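You operate a simulated robot arm through the tools that you are given. There is no shell and no other tool.

Carry out the task below with a simulated robot arm. There is one attempt and no reset: what you move stays moved.

Task
Tighten the five rim bolts in dot order to the torque on the tag.
Fine: set the torque dial first; one run a bolt; at the end driver in its holder, dial OFF. Where these are worked on the way, their far stop is far enough and under half their travel is too little: torque dial.

The check looks at the end state, three seconds after you hand in, the way a careful person would. Anything else that was tipped, shoved, dropped, spilled or broken makes it a failure.

Robot
A 6-joint arm with a fingered hand, fixed in place. Base frame: the origin is at the foot of the arm, x ahead of it, y to its left, z up. Readings come in mm, degrees, newtons and seconds.
With the tool pointing down near the work surface it reaches from about 220 to 780 mm from the base axis. Its first joint turns from -115.0 to 115.0 degrees. Payload 4 kg.
The TCP is the grasp point between the finger pads, 26 mm short of the fingertips. In the tool frame z runs along the fingers and y along their closing line. The gripper opens to 164 mm. The gripper's body begins 73 mm behind the TCP. The gripper is a hand of 5 fingers: y runs from the thumb to the fingers, the wrist lies at [0, 0, -239] in the tool frame, and closing takes about 1.5 s.
Orientation is told as [roll, pitch, yaw] about the base's x, y, z axes, in that order, counted from this pose: with the fingers straight down and closing along the base's y, the tool's x points along the base's -x, its y along +y and its z along -z.

Tools
- The arm moves only by the tool arm_command. Its argument "steps" is a list of rows, each a list of 6 numbers: the shift along the base's x, y, z in mm, then the turn, a rotation vector about the base's x, y, z in degrees. In form: [[x, y, z, ax, ay, az], ...]. A call has 1 to 20 rows; each row is the pose to reach, as a shift and turn from the pose commanded when the call began. "hand" is the opening, from 0 (shut) to 1 (fully open), set as the call begins (left out, the last holds). Rows are played at 5 a second. More than 50 mm and 8.6 degrees between two rows, or a gripper value outside its range, and nothing of the call is played. Where a pose cannot be reached the arm comes as near as it can. A force on the tool above 40 N (or 10 N above the force at the start of the call, whichever is more), or a blocked arm, ends the call early, and 0.2 s more pass. Each finger travels about 45 mm/s and halts on what it meets, pressing with about 29 N; the grip force reading is that of the motor and also rises with nothing between the fingers. The clock runs only during rows and for 0.2 s after the last one: add rows that repeat a pose to give the fingers time. It gives the time, the measured TCP pose, the force on the tool (base axes), the opening and the grip force at its end, in the units of the frame above (readings bear some noise), with the torque about the TCP (base axes, N m) and any sound that the robot's microphone picked up, and new pictures: "views" is both (left out), scene, wrist or none.
- Cameras (640 x 400 px; columns grow to the right, rows downward): "scene" is fixed at [51.2, -499.8, 1598.2]; the picture's right is [0.89, -0.47, 0.00], its down [-0.20, -0.38, -0.90] and it looks along [0.42, 0.80, -0.43] (base axes); focal length 312 px, centre (320, 200). "wrist" rides on the gripper at [50, -70, -93] in the tool frame; the picture's right is [0.81, 0.59, 0.00], its down [-0.43, 0.60, -0.68] and it looks along [-0.40, 0.55, 0.74] (tool axes); focal length 270 px, centre (320, 200). There is no depth. A picture from a camera that has moved, and an enlarged one, comes with that camera's place and axes in the base frame and with its lens.
- lift_body(by): slides the trunk up (or, below 0, down) by that many mm; the arm rides with it, the base frame stays. It gives what a move gives, with no picture.
- move_fingers(finger1, finger2, finger3, finger4, thumb_bend): sets how far each is bent, from 0 (flat) to 1 (curled in); at 0.3 the hand is open as for a grip, at 0.7 the pads meet at the TCP. One left out holds its place. A second passes; each finger stops where it meets its share of the squeeze, and holds until it gets a number again. A gripper value or a shape takes the hand back. It gives what a move gives, with no picture; readings hold the bend of each and the force on the fingers (four entries, about 0 where the hand has none), thumb and palm.
- set_grasp(shape): the hand has 5 fingers and takes this shape, open, in about a second: jaw (thumb against the fingers, like two jaws); tri (thumb and two fingers); tip (a fingertip pinch); poke (one finger out to press); point (the index stretched); flat (the hand flat); cup (the hand cupped); fist (a fist). The gripper value then closes the fingers along that shape, each until it touches; the sizes above hold for jaw. It gives what a move gives, with no picture.
- enlarge(camera, box): a new picture of the part [left, top, right, bottom] of that camera's present view, enlarged. It takes no simulated time.
- close_job(): hands the job in; it is judged then, once.

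Places have to be worked out from the pictures, the camera data and where the tool is seen. Open the gripper and draw the arm clear of the work before you hand the job in, unless the task says otherwise.

The tools are called after "Emit:" as name(argument=value, ...) on one line, values as JSON. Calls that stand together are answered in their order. arm_command: Moves the arm, as the interface text tells. Its arguments: {"type":"object","properties":{"steps":{"type":"array"},"hand":{"type":"number"},"views":{"type":"string","enum":["both","scene","wrist","none"]}},"required":["steps"]} The other tools are called the same way: lift_body (by) slides the trunk up or down; set_grasp (shape) gives the hand a shape; move_fingers (finger1, finger2, finger3, finger4, thumb_bend) moves the fingers one by one; enlarge (camera, box) takes an enlarged picture of a part of a camera's view; close_job () hands the job in.

At the start:

```text
t: 0.0
position: [254.1, 451.4, 1317.5]
ee_rot: [0.0, 0.0, 0.0]
wrist_force: [-0.4, 0.1, -0.2]
ft_torque: [-0.04, 0.0, -0.01]
opening: 163.8
finger_force: 0.1
shape: jaw
bend: [0.3, 0.3, 0.3, 0.3, 0.3]
finger forces: [0.1, 0.0, 0.0, 0.0, 0.0, 0.0]
trunk travel left (down, up): [-875.0, 115.0]
```

scene: 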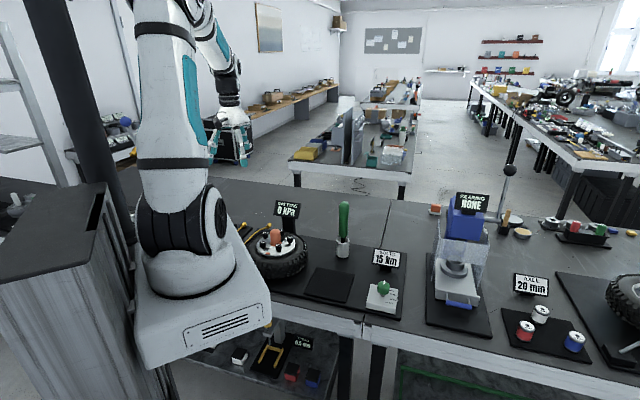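
wrist: 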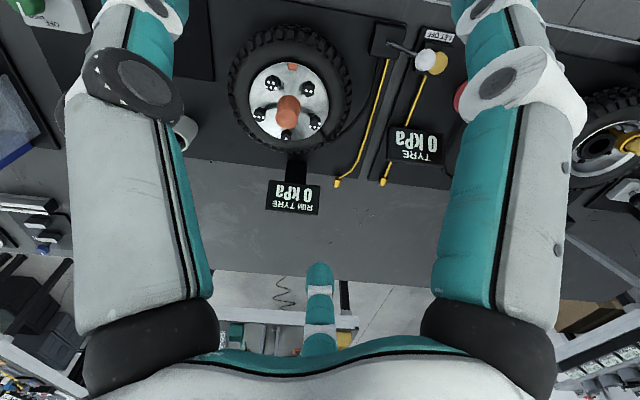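

The scene shows a bench with a wheel (rim with bolts), a green driver, a tag "15 Nm" and a dial. I'll enlarge those regions to see details.

Emit:
enlarge(camera="scene", box=[230, 190, 420, 320])

Emit:
enlarge(camera="wrist", box=[210, 10, 370, 220])

Emit:
enlarge(camera="scene", box=[340, 230, 430, 320])

```text
3.08 times, centred on (325, 255) of scene
camera zoom: at [51.2, -499.8, 1598.2], right [0.89, -0.47, 0.0], down [-0.2, -0.38, -0.9], along [0.42, 0.8, -0.43], focal length 959 px, centre (305, 31)
```

zoom: 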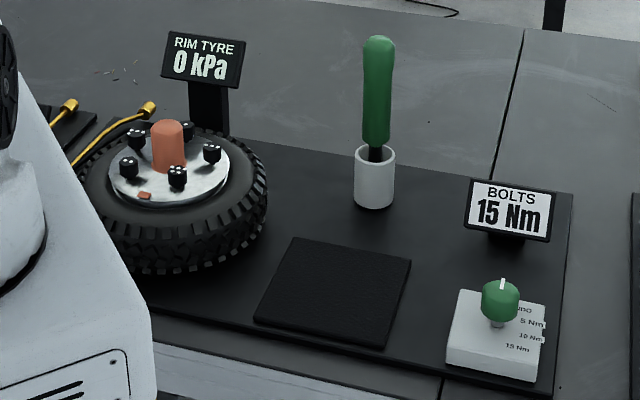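

```text
1.90 times, centred on (290, 115) of wrist
camera zoom: at [203.9, 381.7, 1410.5], right [-0.81, 0.59, 0.0], down [0.43, 0.6, 0.68], along [0.4, 0.55, -0.74], focal length 515 px, centre (377, 362)
```

zoom: 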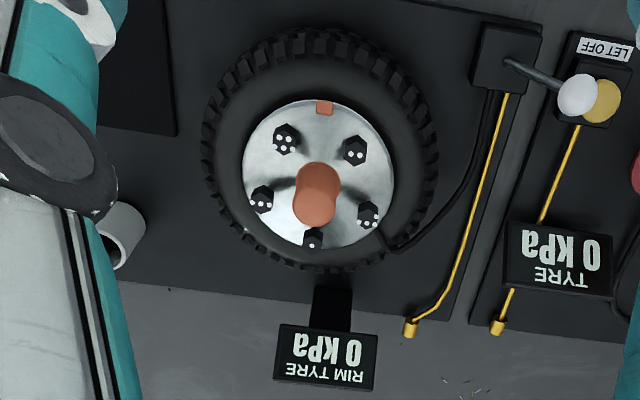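

```text
4.44 times, centred on (385, 275) of scene
camera zoom: at [51.2, -499.8, 1598.2], right [0.89, -0.47, 0.0], down [-0.2, -0.38, -0.9], along [0.42, 0.8, -0.43], focal length 1385 px, centre (31, -133)
```

zoom: 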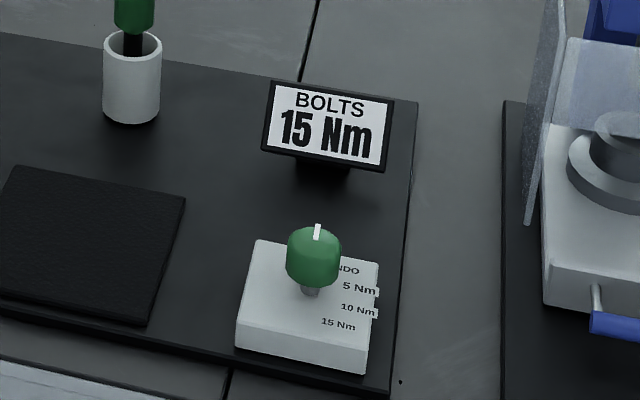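

The wheel, the driver (in a white holder) and the dial are roughly triangulated: hub ≈ (387,528,920), holder ≈ (629,401), dial ≈ (618,120). I move the hand over toward the dial, staying high, to look at it with the wrist camera.

Emit:
arm_command(steps=[[20, -35, 0, 0, 0, 0], [40, -70, 0, 0, 0, 0], [60, -105, -10, 0, 0, 0], [80, -140, -25, 0, 0, 0], [100, -175, -45, 0, 0, 0], [120, -210, -65, 0, 0, 0], [140, -245, -85, 0, 0, 0], [160, -280, -105, 0, 0, 0], [180, -315, -130, 0, 0, 0], [200, -345, -150, 0, 0, 0], [220, -375, -175, 0, 0, 0], [240, -405, -200, 0, 0, 0], [255, -430, -220, 0, 0, 0], [270, -450, -240, 0, 0, 0]], views="both")

```text
t: 3.0
position: [526.4, 0.4, 1075.9]
ee_rot: [-0.1, 0.1, 0.1]
wrist_force: [0.1, -0.5, 0.6]
ft_torque: [0.05, 0.0, 0.01]
opening: 163.9
finger_force: 0.0
shape: jaw
bend: [0.3, 0.3, 0.3, 0.3, 0.3]
finger forces: [0.0, 0.0, 0.0, 0.0, 0.1, 0.0]
trunk travel left (down, up): [-875.0, 115.0]
camera wrist: at [475.6, -69.1, 1170.0], right [-0.81, 0.59, 0.0], down [0.43, 0.6, 0.68], along [0.4, 0.55, -0.74], focal length 270 px, centre (320, 200)
```

scene: 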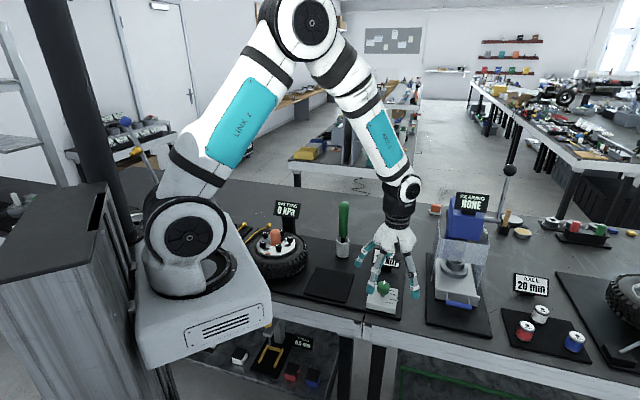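
wrist: 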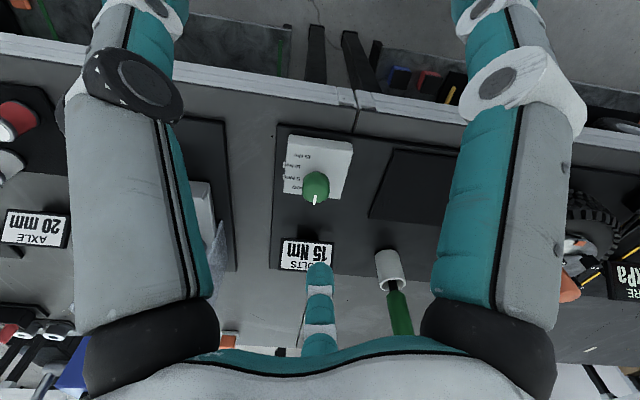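

The dial and driver holder are in the wrist view. I enlarge both for details and triangulation.

Emit:
enlarge(camera="wrist", box=[260, 115, 380, 215])

Emit:
enlarge(camera="wrist", box=[330, 210, 450, 350])

```text
4.00 times, centred on (320, 165) of wrist
camera zoom: at [475.6, -69.1, 1170.0], right [-0.81, 0.59, 0.0], down [0.43, 0.6, 0.68], along [0.4, 0.55, -0.74], focal length 1081 px, centre (320, 340)
```

zoom: 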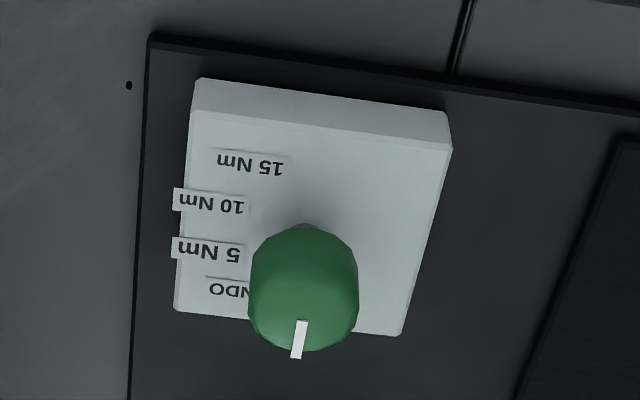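

```text
2.86 times, centred on (390, 280) of wrist
camera zoom: at [475.6, -69.1, 1170.0], right [-0.81, 0.59, 0.0], down [0.43, 0.6, 0.68], along [0.4, 0.55, -0.74], focal length 772 px, centre (120, -29)
```

zoom: 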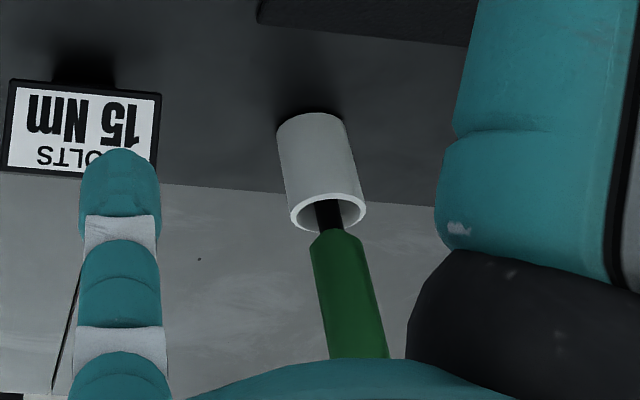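

The knob is around (632,136,860) with the pointer at about +45° (OFF) and the labels UNDO, 5, 10, 15 Nm running clockwise, seen from above, to about −98°. I go closer for a precise look at the knob.

Emit:
arm_command(steps=[[16, 20, -32, 0, 0, 0], [32, 40, -64, 0, 0, 0], [48, 60, -96, 0, 0, 0], [64, 80, -126, 0, 0, 0], [64, 80, -126, 0, 0, 0]], views="both")

Emit:
enlarge(camera="wrist", box=[220, 80, 440, 240])

```text
t: 4.2
position: [588.3, 81.6, 950.9]
ee_rot: [0.0, 0.1, 0.0]
wrist_force: [0.4, -0.1, -0.9]
ft_torque: [-0.03, -0.01, 0.0]
opening: 163.9
finger_force: 0.1
shape: jaw
bend: [0.3, 0.3, 0.3, 0.3, 0.3]
finger forces: [0.0, 0.0, 0.0, 0.0, 0.0, 0.1]
trunk travel left (down, up): [-875.0, 115.0]
camera wrist: at [537.5, 11.4, 1044.4], right [-0.81, 0.59, 0.0], down [0.43, 0.6, 0.68], along [0.4, 0.55, -0.74], focal length 270 px, centre (320, 200)
```

scene: 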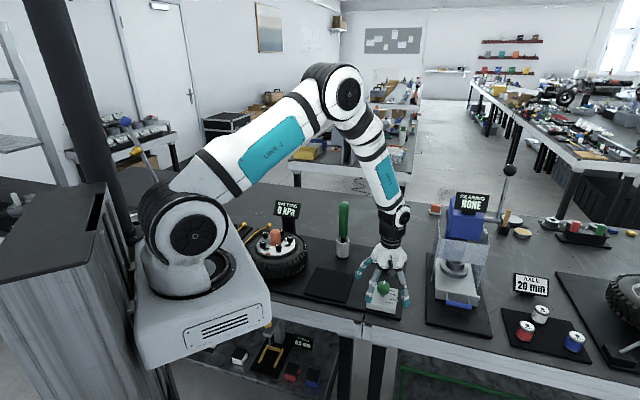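
wrist: 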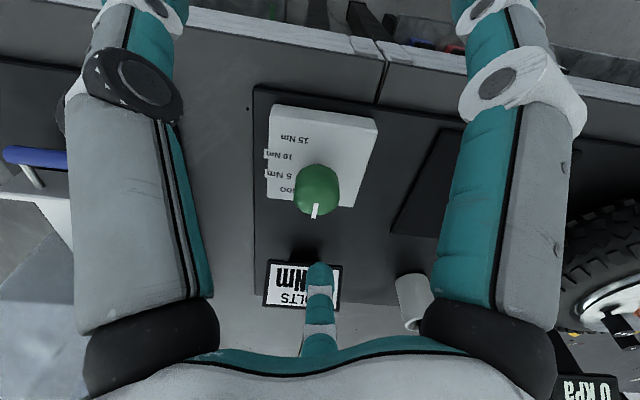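

```text
2.50 times, centred on (330, 160) of wrist
camera zoom: at [537.5, 11.4, 1044.4], right [-0.81, 0.59, 0.0], down [0.43, 0.6, 0.68], along [0.4, 0.55, -0.74], focal length 676 px, centre (295, 300)
```

zoom: 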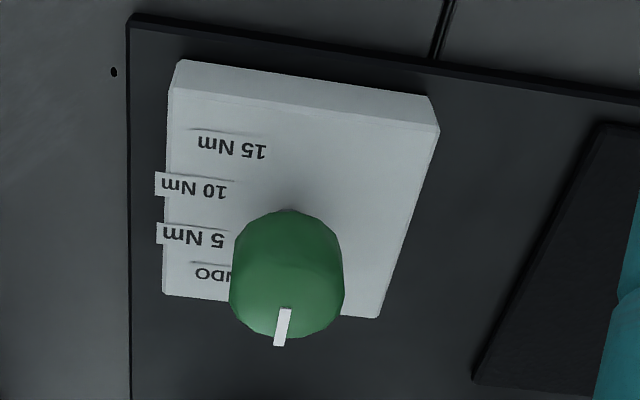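

The knob appears about 41 mm across, centred near (631,135,863). For an accurate fix I turn the hand −70° about z and view the knob from another side (this also tests the wrist range needed for the turn).

Emit:
arm_command(steps=[[-4, 9, 2, 0, 0, -8], [-8, 18, 4, 0, 0, -16], [-12, 27, 6, 0, 0, -24], [-16, 36, 8, 0, 0, -32], [-20, 45, 8, 0, 0, -40], [-24, 54, 8, 0, 0, -48], [-28, 63, 8, 0, 0, -56], [-32, 70, 8, 0, 0, -64], [-33, 75, 8, 0, 0, -70], [-33, 75, 8, 0, 0, -70]], views="both")

Emit:
enlarge(camera="wrist", box=[220, 80, 440, 240])

```text
t: 6.4
position: [556.0, 155.4, 959.9]
ee_rot: [0.0, 0.0, -70.2]
wrist_force: [0.5, -0.6, 0.8]
ft_torque: [-0.02, -0.01, -0.01]
opening: 163.8
finger_force: 0.0
shape: jaw
bend: [0.3, 0.3, 0.3, 0.3, 0.3]
finger forces: [0.1, 0.0, 0.0, 0.0, 0.0, 0.0]
trunk travel left (down, up): [-875.0, 115.0]
camera wrist: at [472.9, 180.0, 1052.6], right [0.28, 0.96, 0.0], down [0.71, -0.2, 0.68], along [0.65, -0.19, -0.74], focal length 270 px, centre (320, 200)
```

scene: 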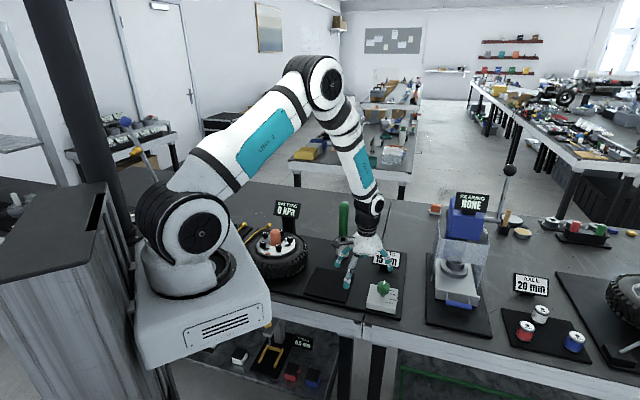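
wrist: 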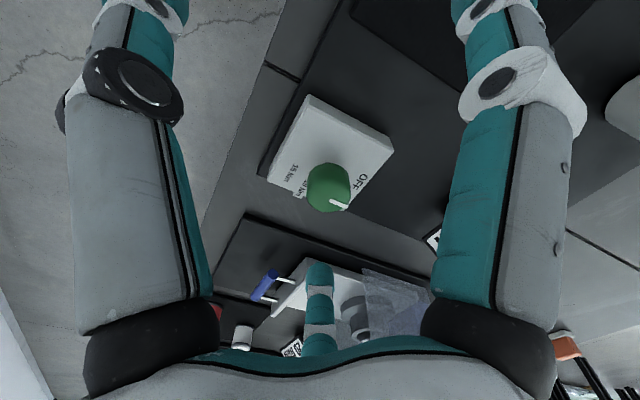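

```text
2.50 times, centred on (330, 160) of wrist
camera zoom: at [472.9, 180.0, 1052.6], right [0.28, 0.96, 0.0], down [0.71, -0.2, 0.68], along [0.65, -0.19, -0.74], focal length 676 px, centre (295, 300)
```

zoom: 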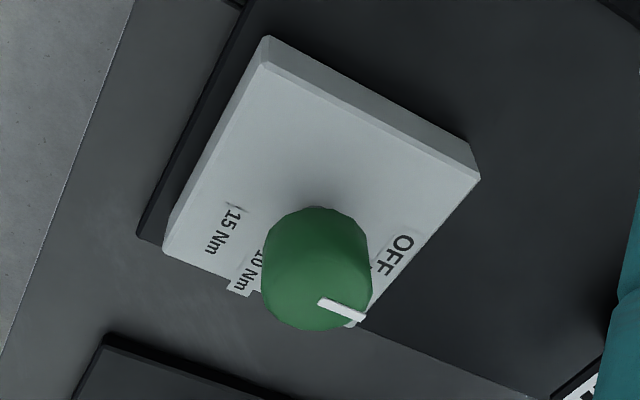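

The knob is fixed at about (635.5,141,853), Ø≈42 mm, box top z≈818; OFF lies at ≈48° and 15 Nm at ≈−94°. I enlarge the scene view to understand the geometry of the hand's fingers before grasping.

Emit:
enlarge(camera="scene", box=[320, 185, 430, 310])

Emit:
enlarge(camera="wrist", box=[0, 0, 640, 400])

```text
3.20 times, centred on (375, 248) of scene
camera zoom: at [51.2, -499.8, 1598.2], right [0.89, -0.47, 0.0], down [-0.2, -0.38, -0.9], along [0.42, 0.8, -0.43], focal length 997 px, centre (144, 48)
```

zoom: 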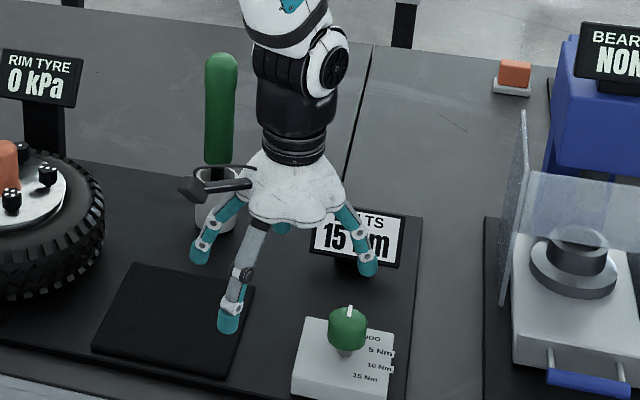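

```text
1.00 times, centred on (320, 200) of wrist (not enlarged: the box is as wide or as high as the picture)
camera zoom: at [472.9, 180.0, 1052.6], right [0.28, 0.96, 0.0], down [0.71, -0.2, 0.68], along [0.65, -0.19, -0.74], focal length 270 px, centre (320, 200)
```

zoom: 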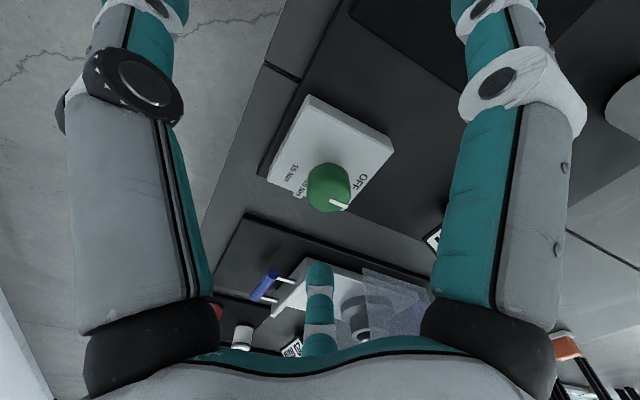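

The digits look splayed like a claw. I close the hand partly in free air here to see how the digits travel.

Emit:
arm_command(steps=[[0, 0, 0, 0, 0, 0], [0, 0, 0, 0, 0, 0], [0, 0, 0, 0, 0, 0], [0, 0, 0, 0, 0, 0], [0, 0, 0, 0, 0, 0], [0, 0, 0, 0, 0, 0], [0, 0, 0, 0, 0, 0]], hand=0.25, views="both")

Emit:
enlarge(camera="scene", box=[320, 185, 430, 310])

```text
t: 8.0
position: [556.8, 155.0, 959.0]
ee_rot: [0.0, 0.0, -70.0]
wrist_force: [-0.8, 0.0, -0.1]
ft_torque: [-0.04, 0.04, 0.0]
opening: 41.4
finger_force: 0.1
shape: jaw
bend: [0.5, 0.5, 0.5, 0.5, 0.7]
finger forces: [0.0, 0.0, 0.1, 0.1, 0.0, 0.0]
trunk travel left (down, up): [-875.0, 115.0]
camera wrist: at [472.9, 179.9, 1052.5], right [0.28, 0.96, 0.0], down [0.71, -0.2, 0.68], along [0.65, -0.19, -0.74], focal length 270 px, centre (320, 200)
```

scene: 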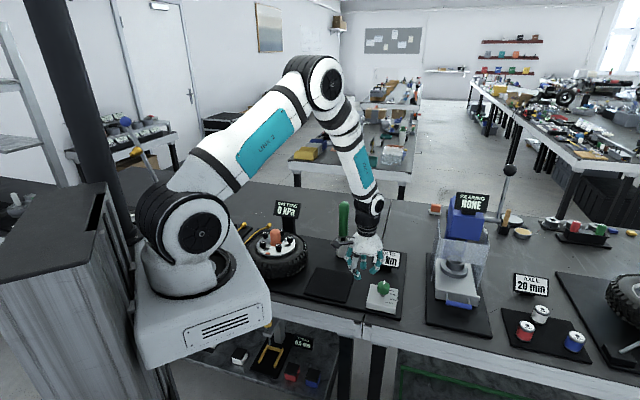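
wrist: 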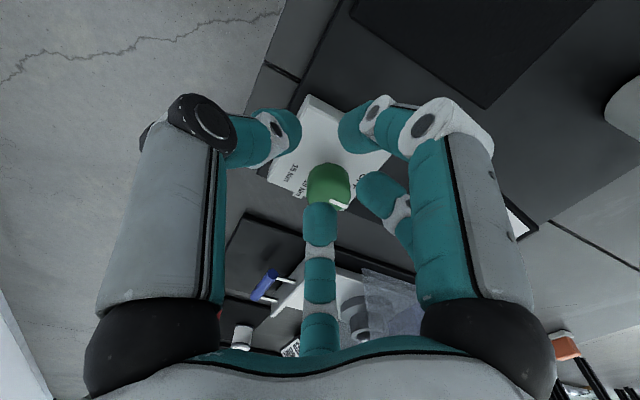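

```text
3.20 times, centred on (375, 248) of scene
camera zoom: at [51.2, -499.8, 1598.2], right [0.89, -0.47, 0.0], down [-0.2, -0.38, -0.9], along [0.42, 0.8, -0.43], focal length 997 px, centre (144, 48)
```

zoom: 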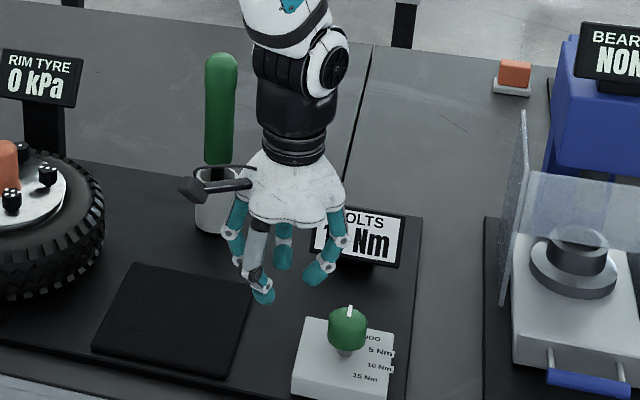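

The digits form a claw closing around the TCP. I open the hand, turn it to yaw +45° and centre it above the knob at (635.5,141), staying high.

Emit:
arm_command(steps=[[5, -1, 0, 0, 0, 8], [10, -2, 0, 0, 0, 16], [15, -3, 0, 0, 0, 24], [20, -4, 0, 0, 0, 32], [25, -5, 0, 0, 0, 40], [30, -6, 0, 0, 0, 48], [35, -7, 0, 0, 0, 56], [40, -8, 0, 0, 0, 64], [45, -9, 0, 0, 0, 72], [50, -10, 0, 0, 0, 80], [55, -11, 0, 0, 0, 88], [60, -12, 0, 0, 0, 96], [68, -13, 0, 0, 0, 104], [75, -14, 0, 0, 0, 112], [79, -14, 0, 0, 0, 115], [79, -14, 0, 0, 0, 115]], hand=1.0, views="both")

Emit:
enlarge(camera="scene", box=[330, 185, 440, 320])

```text
t: 11.4
position: [635.5, 143.1, 958.0]
ee_rot: [-0.1, 0.0, 45.1]
wrist_force: [-0.6, -0.8, -0.3]
ft_torque: [-0.03, 0.04, -0.03]
opening: 163.9
finger_force: 0.1
shape: jaw
bend: [0.3, 0.3, 0.3, 0.3, 0.3]
finger forces: [0.0, 0.1, 0.0, 0.0, 0.0, 0.1]
trunk travel left (down, up): [-875.0, 115.0]
camera wrist: at [648.8, 57.2, 1052.2], right [-0.99, -0.16, 0.0], down [-0.12, 0.73, 0.68], along [-0.11, 0.67, -0.74], focal length 270 px, centre (320, 200)
```

scene: 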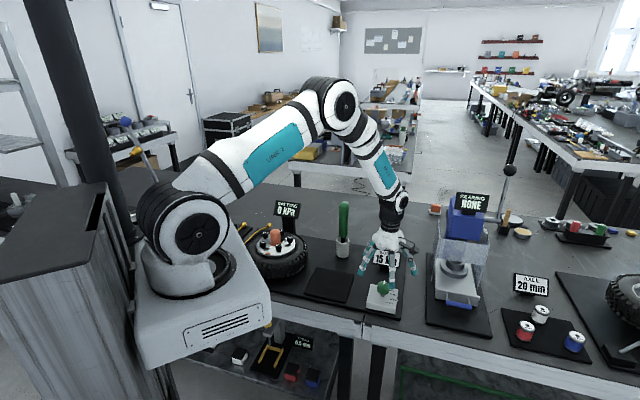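
wrist: 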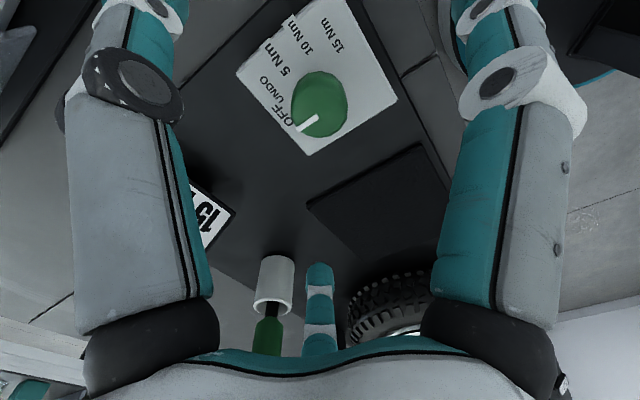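

```text
2.96 times, centred on (385, 252) of scene
camera zoom: at [51.2, -499.8, 1598.2], right [0.89, -0.47, 0.0], down [-0.2, -0.38, -0.9], along [0.42, 0.8, -0.43], focal length 923 px, centre (127, 44)
```

zoom: 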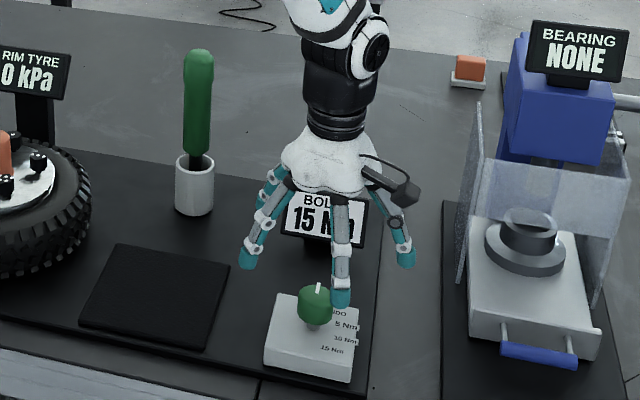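

The hand is centred over the knob and all labels are readable (OFF, UNDO, 5, 10, 15 Nm clockwise). I lower straight down to z≈857 with the hand open.

Emit:
arm_command(steps=[[0, -2, -25, 0, 0, 0], [0, -2, -50, 0, 0, 0], [0, -2, -70, 0, 0, 0], [0, -2, -85, 0, 0, 0], [0, -2, -95, 0, 0, 0], [0, -2, -101, 0, 0, 0], [0, -2, -101, 0, 0, 0]], views="both")

Emit:
enlarge(camera="scene", box=[330, 215, 440, 320])

```text
t: 13.0
position: [634.8, 139.8, 857.0]
ee_rot: [0.0, 0.0, 45.1]
wrist_force: [-0.2, 0.8, -1.4]
ft_torque: [-0.02, 0.02, 0.01]
opening: 164.0
finger_force: 0.0
shape: jaw
bend: [0.3, 0.3, 0.3, 0.3, 0.3]
finger forces: [0.0, 0.0, 0.1, 0.0, 0.0, 0.0]
trunk travel left (down, up): [-875.0, 115.0]
camera wrist: at [648.0, 55.0, 951.3], right [-0.99, -0.16, 0.0], down [-0.12, 0.73, 0.68], along [-0.11, 0.67, -0.74], focal length 270 px, centre (320, 200)
```

scene: 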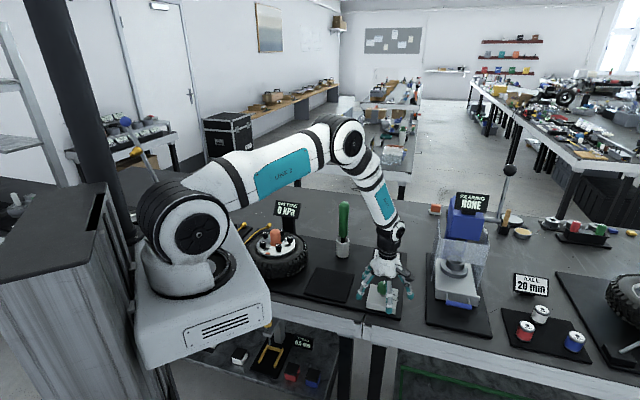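
wrist: 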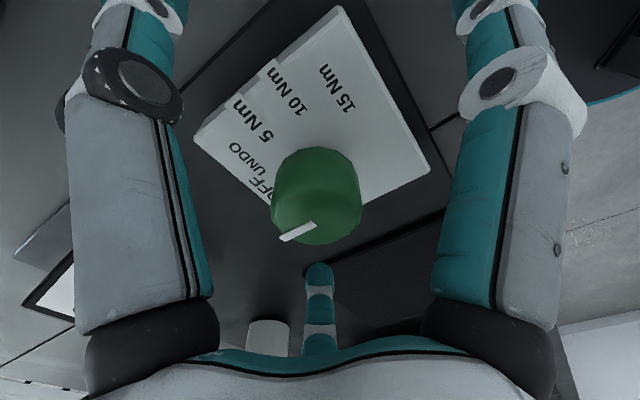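

```text
3.81 times, centred on (385, 268) of scene
camera zoom: at [51.2, -499.8, 1598.2], right [0.89, -0.47, 0.0], down [-0.2, -0.38, -0.9], along [0.42, 0.8, -0.43], focal length 1187 px, centre (72, -57)
```

zoom: 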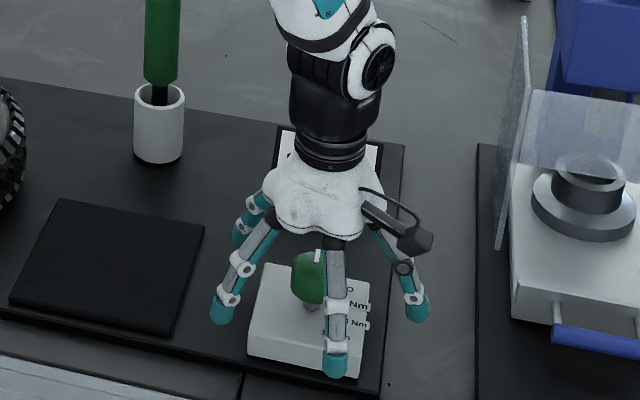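

No contact so far; the knob sits centred between the digits. I close the hand on the knob.

Emit:
arm_command(steps=[[0, 0, 0, 0, 0, 0], [0, 0, 0, 0, 0, 0], [0, 0, 0, 0, 0, 0], [0, 0, 0, 0, 0, 0], [0, 0, 0, 0, 0, 0], [0, 0, 0, 0, 0, 0], [0, 0, 0, 0, 0, 0], [0, 0, 0, 0, 0, 0], [0, 0, 0, 0, 0, 0], [0, 0, 0, 0, 0, 0]], hand=0.0, views="both")

Emit:
enlarge(camera="scene", box=[330, 215, 440, 320])

```text
t: 15.2
position: [635.0, 140.0, 857.0]
ee_rot: [0.0, 0.1, 45.0]
wrist_force: [0.2, -0.4, -4.8]
ft_torque: [-0.04, -0.06, 0.01]
opening: 36.2
finger_force: 29.3
shape: jaw
bend: [0.79, 0.54, 0.52, 0.51, 0.7]
finger forces: [25.2, 25.5, 25.8, 25.7, 26.2, 0.0]
trunk travel left (down, up): [-875.0, 115.0]
camera wrist: at [648.2, 54.9, 951.0], right [-0.99, -0.16, 0.0], down [-0.11, 0.73, 0.68], along [-0.11, 0.67, -0.74], focal length 270 px, centre (320, 200)
```

scene: 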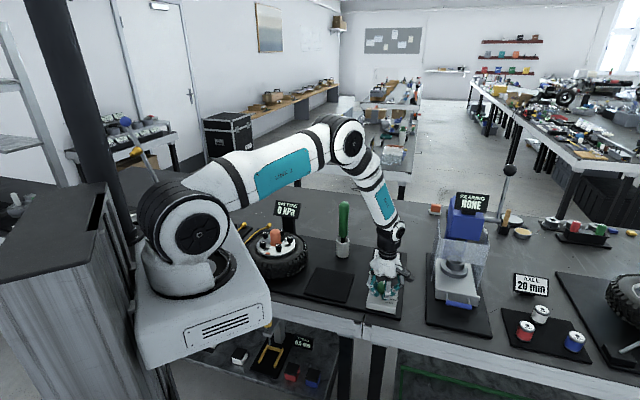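
wrist: 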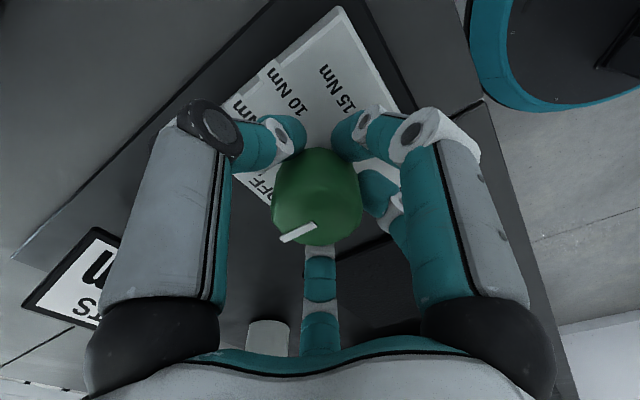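

```text
3.81 times, centred on (385, 268) of scene
camera zoom: at [51.2, -499.8, 1598.2], right [0.89, -0.47, 0.0], down [-0.2, -0.38, -0.9], along [0.42, 0.8, -0.43], focal length 1187 px, centre (72, -57)
```

zoom: 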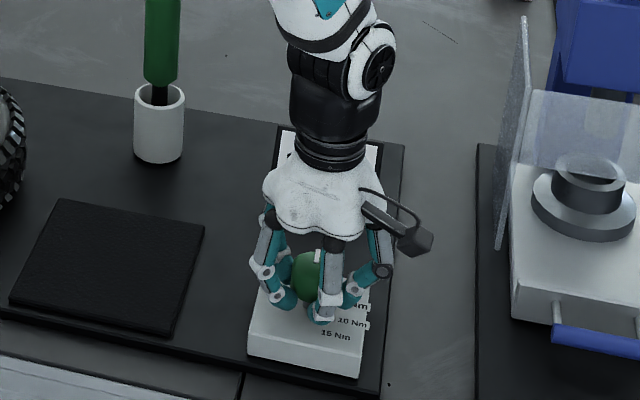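

All five digits hold the knob at about 25 N with low wrist force. I turn clockwise (−z) by 70° first, watching torque and sound.

Emit:
arm_command(steps=[[0, 0, 0, 0, 0, -5], [0, 0, 0, 0, 0, -11], [0, 0, 0, 0, 0, -18], [0, 0, 0, 0, 0, -25], [0, 0, 0, 0, 0, -32], [0, 0, 0, 0, 0, -39], [0, 0, 0, 0, 0, -46], [0, 0, 0, 0, 0, -53], [0, 0, 0, 0, 0, -60], [0, 0, 0, 0, 0, -66], [0, 0, 0, 0, 0, -70], [0, 0, 0, 0, 0, -70]], views="both")

Emit:
enlarge(camera="wrist", box=[180, 60, 460, 300])

```text
t: 17.8
position: [633.8, 141.1, 857.3]
ee_rot: [-0.2, 0.0, -24.9]
wrist_force: [-5.9, 9.8, -7.8]
ft_torque: [0.21, 0.15, -0.06]
opening: 35.8
finger_force: 29.3
shape: jaw
bend: [0.79, 0.53, 0.52, 0.52, 0.7]
finger forces: [29.1, 31.1, 27.1, 24.7, 25.1, 0.0]
trunk travel left (down, up): [-875.0, 115.0]
camera wrist: at [559.0, 99.8, 951.1], right [-0.48, 0.87, 0.0], down [0.64, 0.36, 0.68], along [0.59, 0.33, -0.74], focal length 270 px, centre (320, 200)
```

scene: 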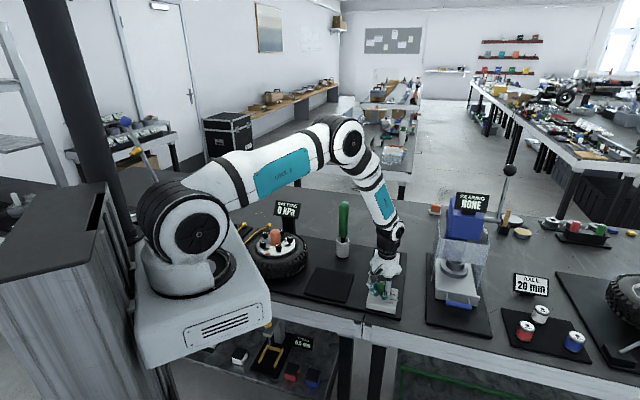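
wrist: 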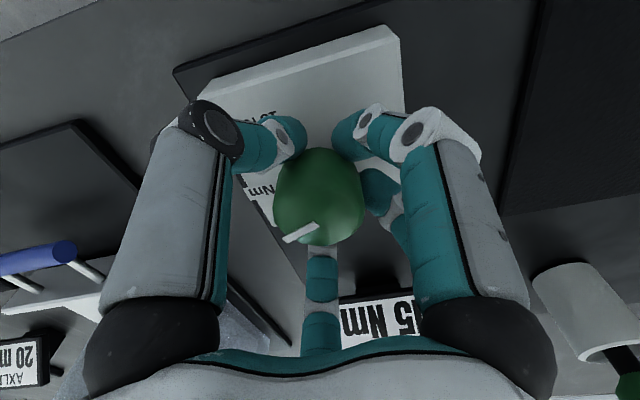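

```text
1.67 times, centred on (320, 180) of wrist
camera zoom: at [559.0, 99.8, 951.1], right [-0.48, 0.87, 0.0], down [0.64, 0.36, 0.68], along [0.59, 0.33, -0.74], focal length 450 px, centre (320, 233)
```

zoom: 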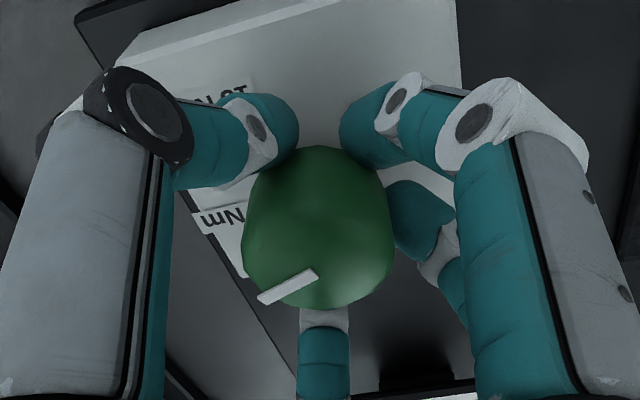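

The knob turned with the hand (pointer now near 5 Nm). A small side load suggests I should shift slightly in the force direction; I continue the turn −70° to the 15 Nm stop.

Emit:
arm_command(steps=[[-1, 1, 0, 0, 0, -5], [-1.5, 2, 0, 0, 0, -11], [-1.5, 2, 0, 0, 0, -18], [-1.5, 2, 0, 0, 0, -25], [-1.5, 2, 0, 0, 0, -32], [-1.5, 2, 0, 0, 0, -39], [-1.5, 2, 0, 0, 0, -46], [-1.5, 2, 0, 0, 0, -53], [-1.5, 2, 0, 0, 0, -59], [-1.5, 2, 0, 0, 0, -64], [-1.5, 2, 0, 0, 0, -68], [-1.5, 2, 0, 0, 0, -68]], views="both")

Emit:
enlarge(camera="wrist", box=[180, 60, 460, 300])

```text
t: 20.4
position: [636.0, 141.5, 857.8]
ee_rot: [0.0, 0.0, -93.0]
wrist_force: [11.5, 5.5, -6.9]
ft_torque: [0.1, -0.29, -0.02]
opening: 35.5
finger_force: 29.4
shape: jaw
bend: [0.79, 0.53, 0.52, 0.52, 0.7]
finger forces: [28.1, 31.6, 29.5, 24.5, 24.3, 0.0]
trunk travel left (down, up): [-875.0, 115.0]
camera wrist: at [567.7, 197.3, 951.0], right [0.63, 0.78, 0.0], down [0.57, -0.46, 0.68], along [0.53, -0.43, -0.74], focal length 270 px, centre (320, 200)
```

scene: 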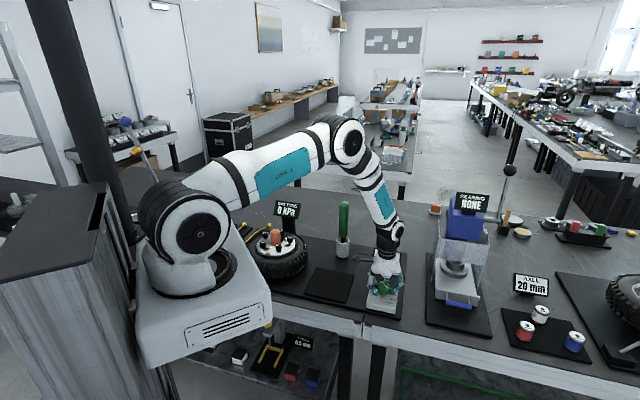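
wrist: 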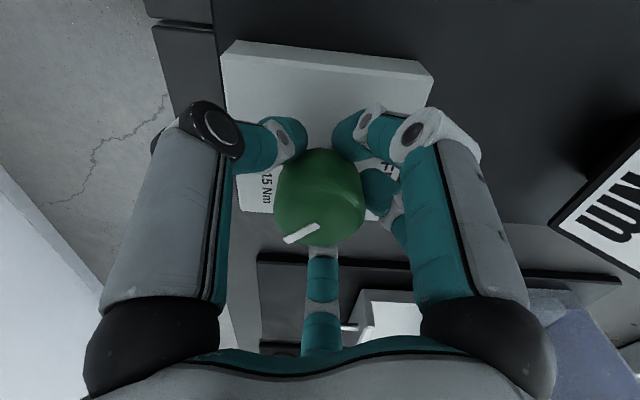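

```text
1.67 times, centred on (320, 180) of wrist
camera zoom: at [567.7, 197.3, 951.0], right [0.63, 0.78, 0.0], down [0.57, -0.46, 0.68], along [0.53, -0.43, -0.74], focal length 450 px, centre (320, 233)
```

zoom: 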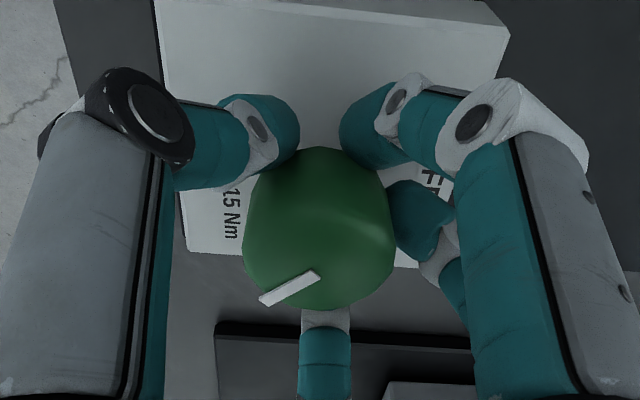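

The pointer is now at about −90°, near 15 Nm, with no stop felt. I go on a few more degrees to feel for the stop.

Emit:
arm_command(steps=[[1, 0.5, 0, 0, 0, -2], [2, 0.5, 0, 0, 0, -4], [2, 0.5, 0, 0, 0, -6], [2, 0.5, 0, 0, 0, -6]], views="wrist")

Emit:
enlarge(camera="wrist", box=[180, 60, 460, 300])

```text
t: 21.4
position: [636.1, 143.5, 858.3]
ee_rot: [-0.1, 0.0, -99.0]
wrist_force: [4.7, 2.8, -3.2]
ft_torque: [0.12, -0.12, 0.15]
opening: 35.4
finger_force: 29.0
shape: jaw
bend: [0.79, 0.53, 0.52, 0.52, 0.7]
finger forces: [29.3, 29.9, 27.4, 24.8, 26.7, 0.0]
trunk travel left (down, up): [-875.0, 115.0]
camera wrist: at [574.2, 204.0, 950.9], right [0.71, 0.71, 0.0], down [0.52, -0.52, 0.68], along [0.48, -0.48, -0.74], focal length 270 px, centre (320, 200)
```

wrist: 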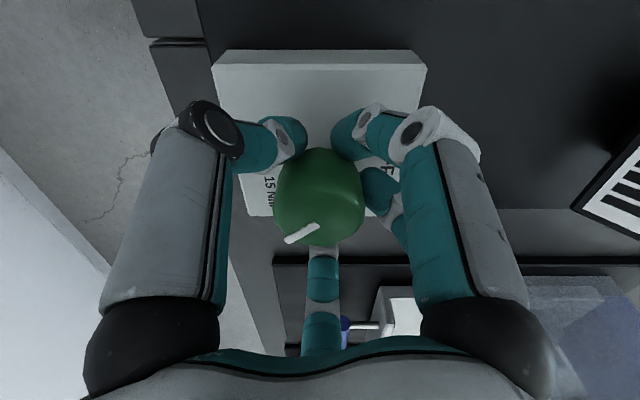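

```text
1.67 times, centred on (320, 180) of wrist
camera zoom: at [574.2, 204.0, 950.9], right [0.71, 0.71, 0.0], down [0.52, -0.52, 0.68], along [0.48, -0.48, -0.74], focal length 450 px, centre (320, 233)
```

zoom: 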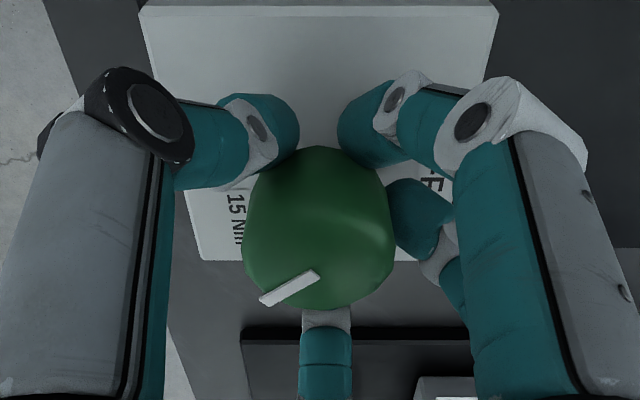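

Torque about z has begun to rise (0.15 N·m), maybe the stop. I turn 4° more to confirm.

Emit:
arm_command(steps=[[0, 0, 0, 0, 0, -2], [0, 0, 0, 0, 0, -4], [0, 0, 0, 0, 0, -4]], views="wrist")

Emit:
enlarge(camera="wrist", box=[180, 60, 460, 300])

```text
t: 22.2
position: [635.2, 142.9, 857.1]
ee_rot: [-0.1, 0.0, -103.1]
wrist_force: [3.6, -0.1, -4.7]
ft_torque: [0.13, -0.07, 0.3]
opening: 35.6
finger_force: 29.3
shape: jaw
bend: [0.79, 0.53, 0.52, 0.8, 0.7]
finger forces: [31.1, 30.7, 25.6, 24.2, 26.6, 0.1]
trunk travel left (down, up): [-875.0, 115.0]
camera wrist: at [578.6, 207.7, 950.9], right [0.75, 0.66, 0.0], down [0.48, -0.56, 0.68], along [0.44, -0.51, -0.74], focal length 270 px, centre (320, 200)
```

wrist: 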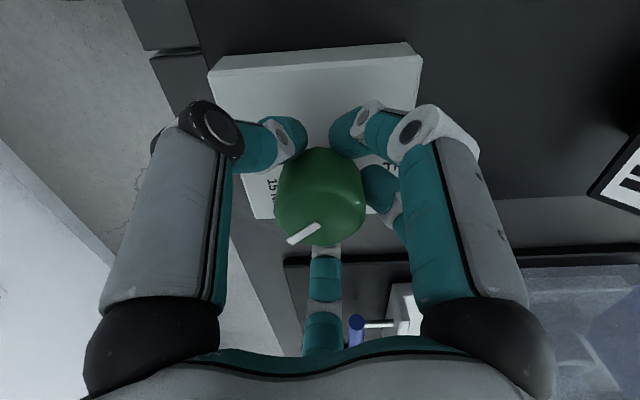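

```text
1.67 times, centred on (320, 180) of wrist
camera zoom: at [578.6, 207.7, 950.9], right [0.75, 0.66, 0.0], down [0.48, -0.56, 0.68], along [0.44, -0.51, -0.74], focal length 450 px, centre (320, 233)
```

zoom: 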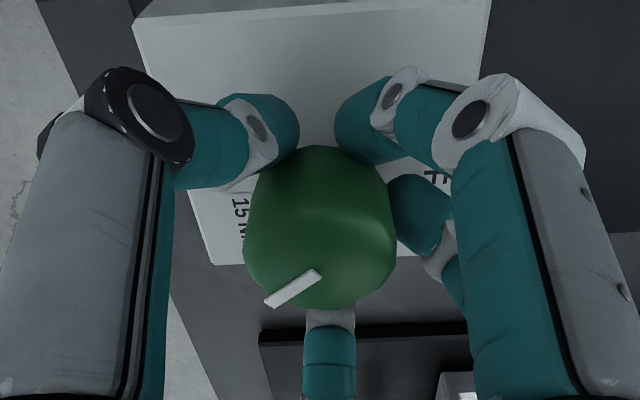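

The torque keeps rising (0.30 N·m) – the far stop is reached at 15 Nm. I release the knob and rise, then check the pointer.

Emit:
arm_command(steps=[[0, 0, 0, 0, 0, 0], [0, 0, 0, 0, 0, 0], [0, 0, 0, 0, 0, 0], [0, 0, 0, 0, 0, 0], [0, 0, 0, 0, 0, 0], [0, 0, 0, 0, 0, 0], [0, 0, 0, 0, 0, 0], [0, 0, 0, 0, 0, 0], [0, 0, 20, 0, 0, 0], [0, 0, 50, 0, 0, 0], [0, 0, 90, 0, 0, 0], [0, 0, 120, 0, 0, 0], [0, 0, 120, 0, 0, 0]], hand=1.0, views="both")

Emit:
enlarge(camera="wrist", box=[200, 20, 460, 220])

Emit:
enlarge(camera="scene", box=[340, 230, 430, 320])

```text
t: 25.0
position: [635.7, 142.1, 978.3]
ee_rot: [0.0, -0.1, -103.0]
wrist_force: [-0.4, 0.4, 1.0]
ft_torque: [-0.01, 0.01, 0.02]
opening: 164.1
finger_force: 0.0
shape: jaw
bend: [0.3, 0.3, 0.3, 0.3, 0.3]
finger forces: [0.0, 0.1, 0.1, 0.1, 0.0, 0.1]
trunk travel left (down, up): [-875.0, 115.0]
camera wrist: at [579.2, 207.4, 1071.2], right [0.75, 0.66, 0.0], down [0.48, -0.55, 0.68], along [0.44, -0.51, -0.74], focal length 270 px, centre (320, 200)
```

scene: 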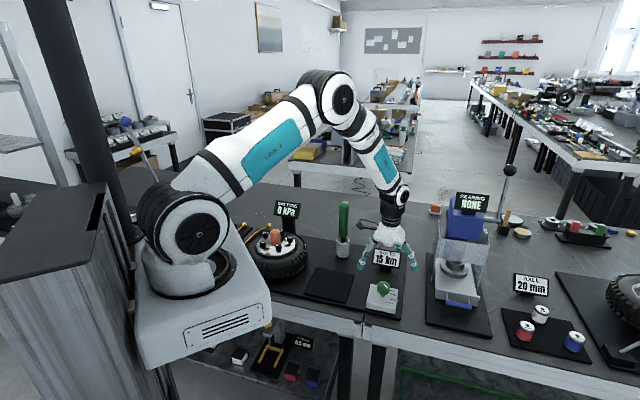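
wrist: 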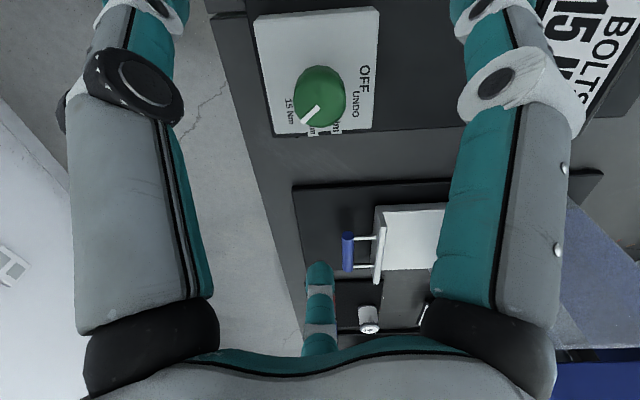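

```text
2.00 times, centred on (330, 120) of wrist
camera zoom: at [579.2, 207.4, 1071.2], right [0.75, 0.66, 0.0], down [0.48, -0.55, 0.68], along [0.44, -0.51, -0.74], focal length 541 px, centre (300, 360)
```

zoom: 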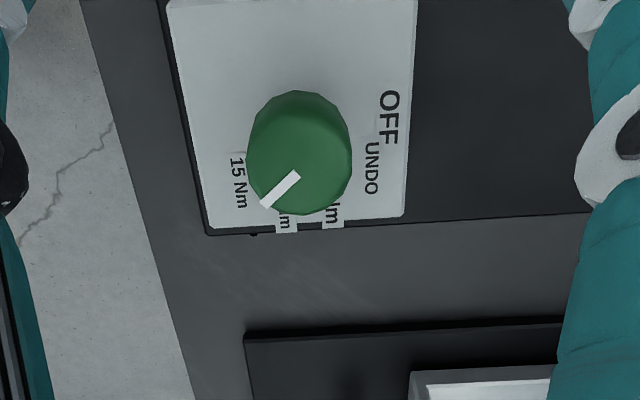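

```text
4.44 times, centred on (385, 275) of scene
camera zoom: at [51.2, -499.8, 1598.2], right [0.89, -0.47, 0.0], down [-0.2, -0.38, -0.9], along [0.42, 0.8, -0.43], focal length 1385 px, centre (31, -133)
```

zoom: 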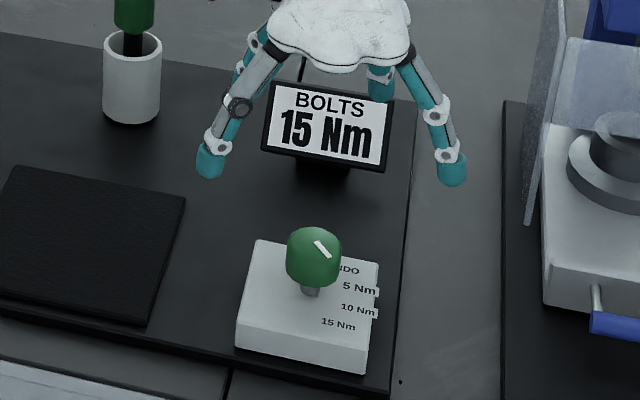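

The dial's pointer stands at 15 Nm. Next I survey the wheel: I lift, move over to the wheel and look at the bolts from a first angle (yaw −70°).

Emit:
arm_command(steps=[[0, 0, 45, 0, 0, 0], [0, 0, 90, 0, 0, 0], [-20, 20, 125, 0, 0, 3], [-50, 53, 125, 0, 0, 6], [-80, 87, 125, 0, 0, 9], [-110, 121, 125, 0, 0, 12], [-140, 155, 125, 0, 0, 15], [-170, 189, 125, 0, 0, 18], [-200, 223, 125, 0, 0, 21], [-230, 257, 125, 0, 0, 24], [-260, 291, 125, 0, 0, 26], [-290, 325, 125, 0, 0, 28], [-320, 358, 125, 0, 0, 30], [-350, 392, 110, 0, 0, 32], [-375, 415, 90, 0, 0, 33], [-382, 425, 70, 0, 0, 33], [-382, 425, 70, 0, 0, 33]], views="both")

Emit:
enlarge(camera="wrist", box=[220, 80, 460, 260])

```text
t: 28.6
position: [253.3, 566.3, 1047.9]
ee_rot: [0.0, 0.0, -70.0]
wrist_force: [-0.6, -0.9, 0.8]
ft_torque: [0.01, 0.03, 0.04]
opening: 163.7
finger_force: 0.0
shape: jaw
bend: [0.3, 0.3, 0.3, 0.3, 0.3]
finger forces: [0.0, 0.0, 0.1, 0.0, 0.0, 0.1]
trunk travel left (down, up): [-875.0, 115.0]
camera wrist: at [170.0, 590.3, 1141.4], right [0.28, 0.96, 0.0], down [0.71, -0.2, 0.68], along [0.65, -0.19, -0.74], focal length 270 px, centre (320, 200)
```

scene: 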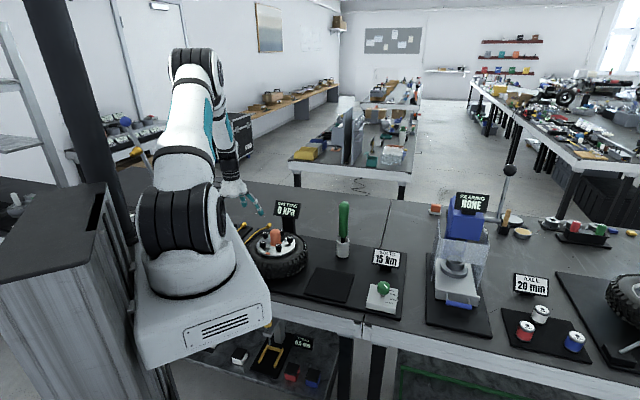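
wrist: 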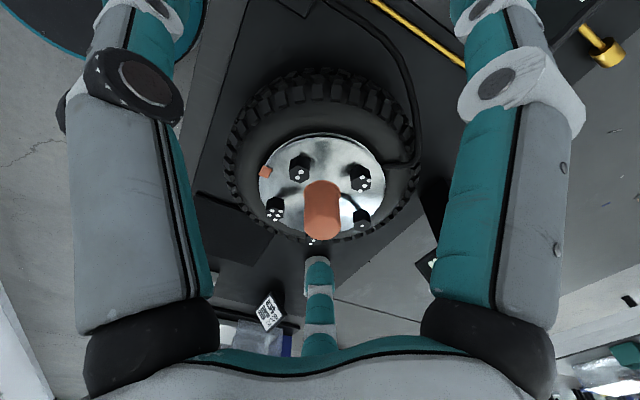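

```text
2.22 times, centred on (340, 170) of wrist
camera zoom: at [170.0, 590.3, 1141.4], right [0.28, 0.96, 0.0], down [0.71, -0.2, 0.68], along [0.65, -0.19, -0.74], focal length 601 px, centre (276, 267)
```

zoom: 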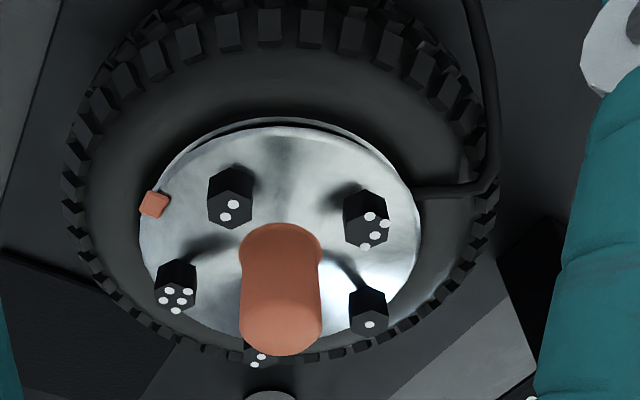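

The bolt heads with dots (1–5) are visible. I enlarge more for exact centres.

Emit:
enlarge(camera="wrist", box=[260, 140, 340, 210])

Emit:
enlarge(camera="wrist", box=[300, 150, 400, 250])

Emit:
enlarge(camera="wrist", box=[250, 180, 340, 260])

```text
5.71 times, centred on (300, 175) of wrist
camera zoom: at [170.0, 590.3, 1141.4], right [0.28, 0.96, 0.0], down [0.71, -0.2, 0.68], along [0.65, -0.19, -0.74], focal length 1544 px, centre (434, 343)
```

zoom: 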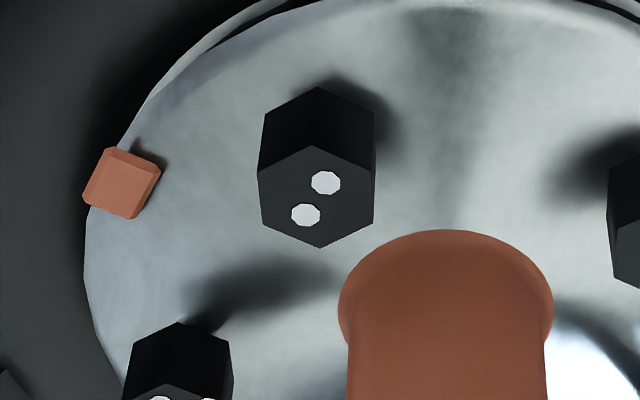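

```text
4.00 times, centred on (350, 200) of wrist
camera zoom: at [170.0, 590.3, 1141.4], right [0.28, 0.96, 0.0], down [0.71, -0.2, 0.68], along [0.65, -0.19, -0.74], focal length 1081 px, centre (200, 200)
```

zoom: 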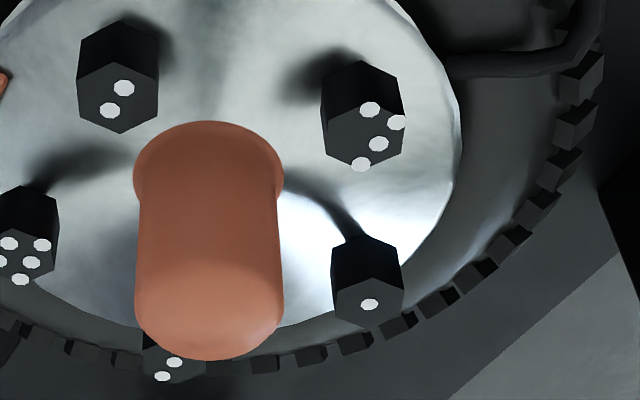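

```text
5.00 times, centred on (295, 220) of wrist
camera zoom: at [170.0, 590.3, 1141.4], right [0.28, 0.96, 0.0], down [0.71, -0.2, 0.68], along [0.65, -0.19, -0.74], focal length 1351 px, centre (445, 100)
```

zoom: 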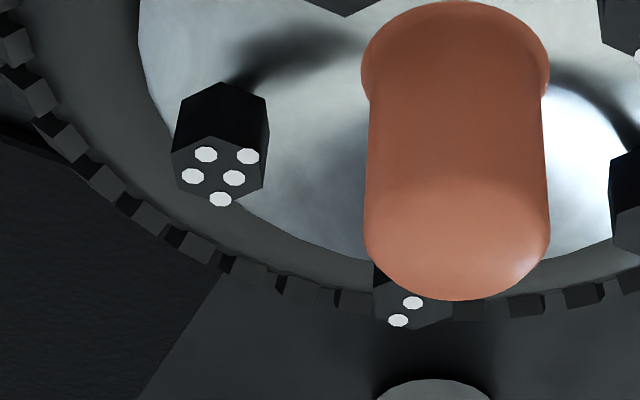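

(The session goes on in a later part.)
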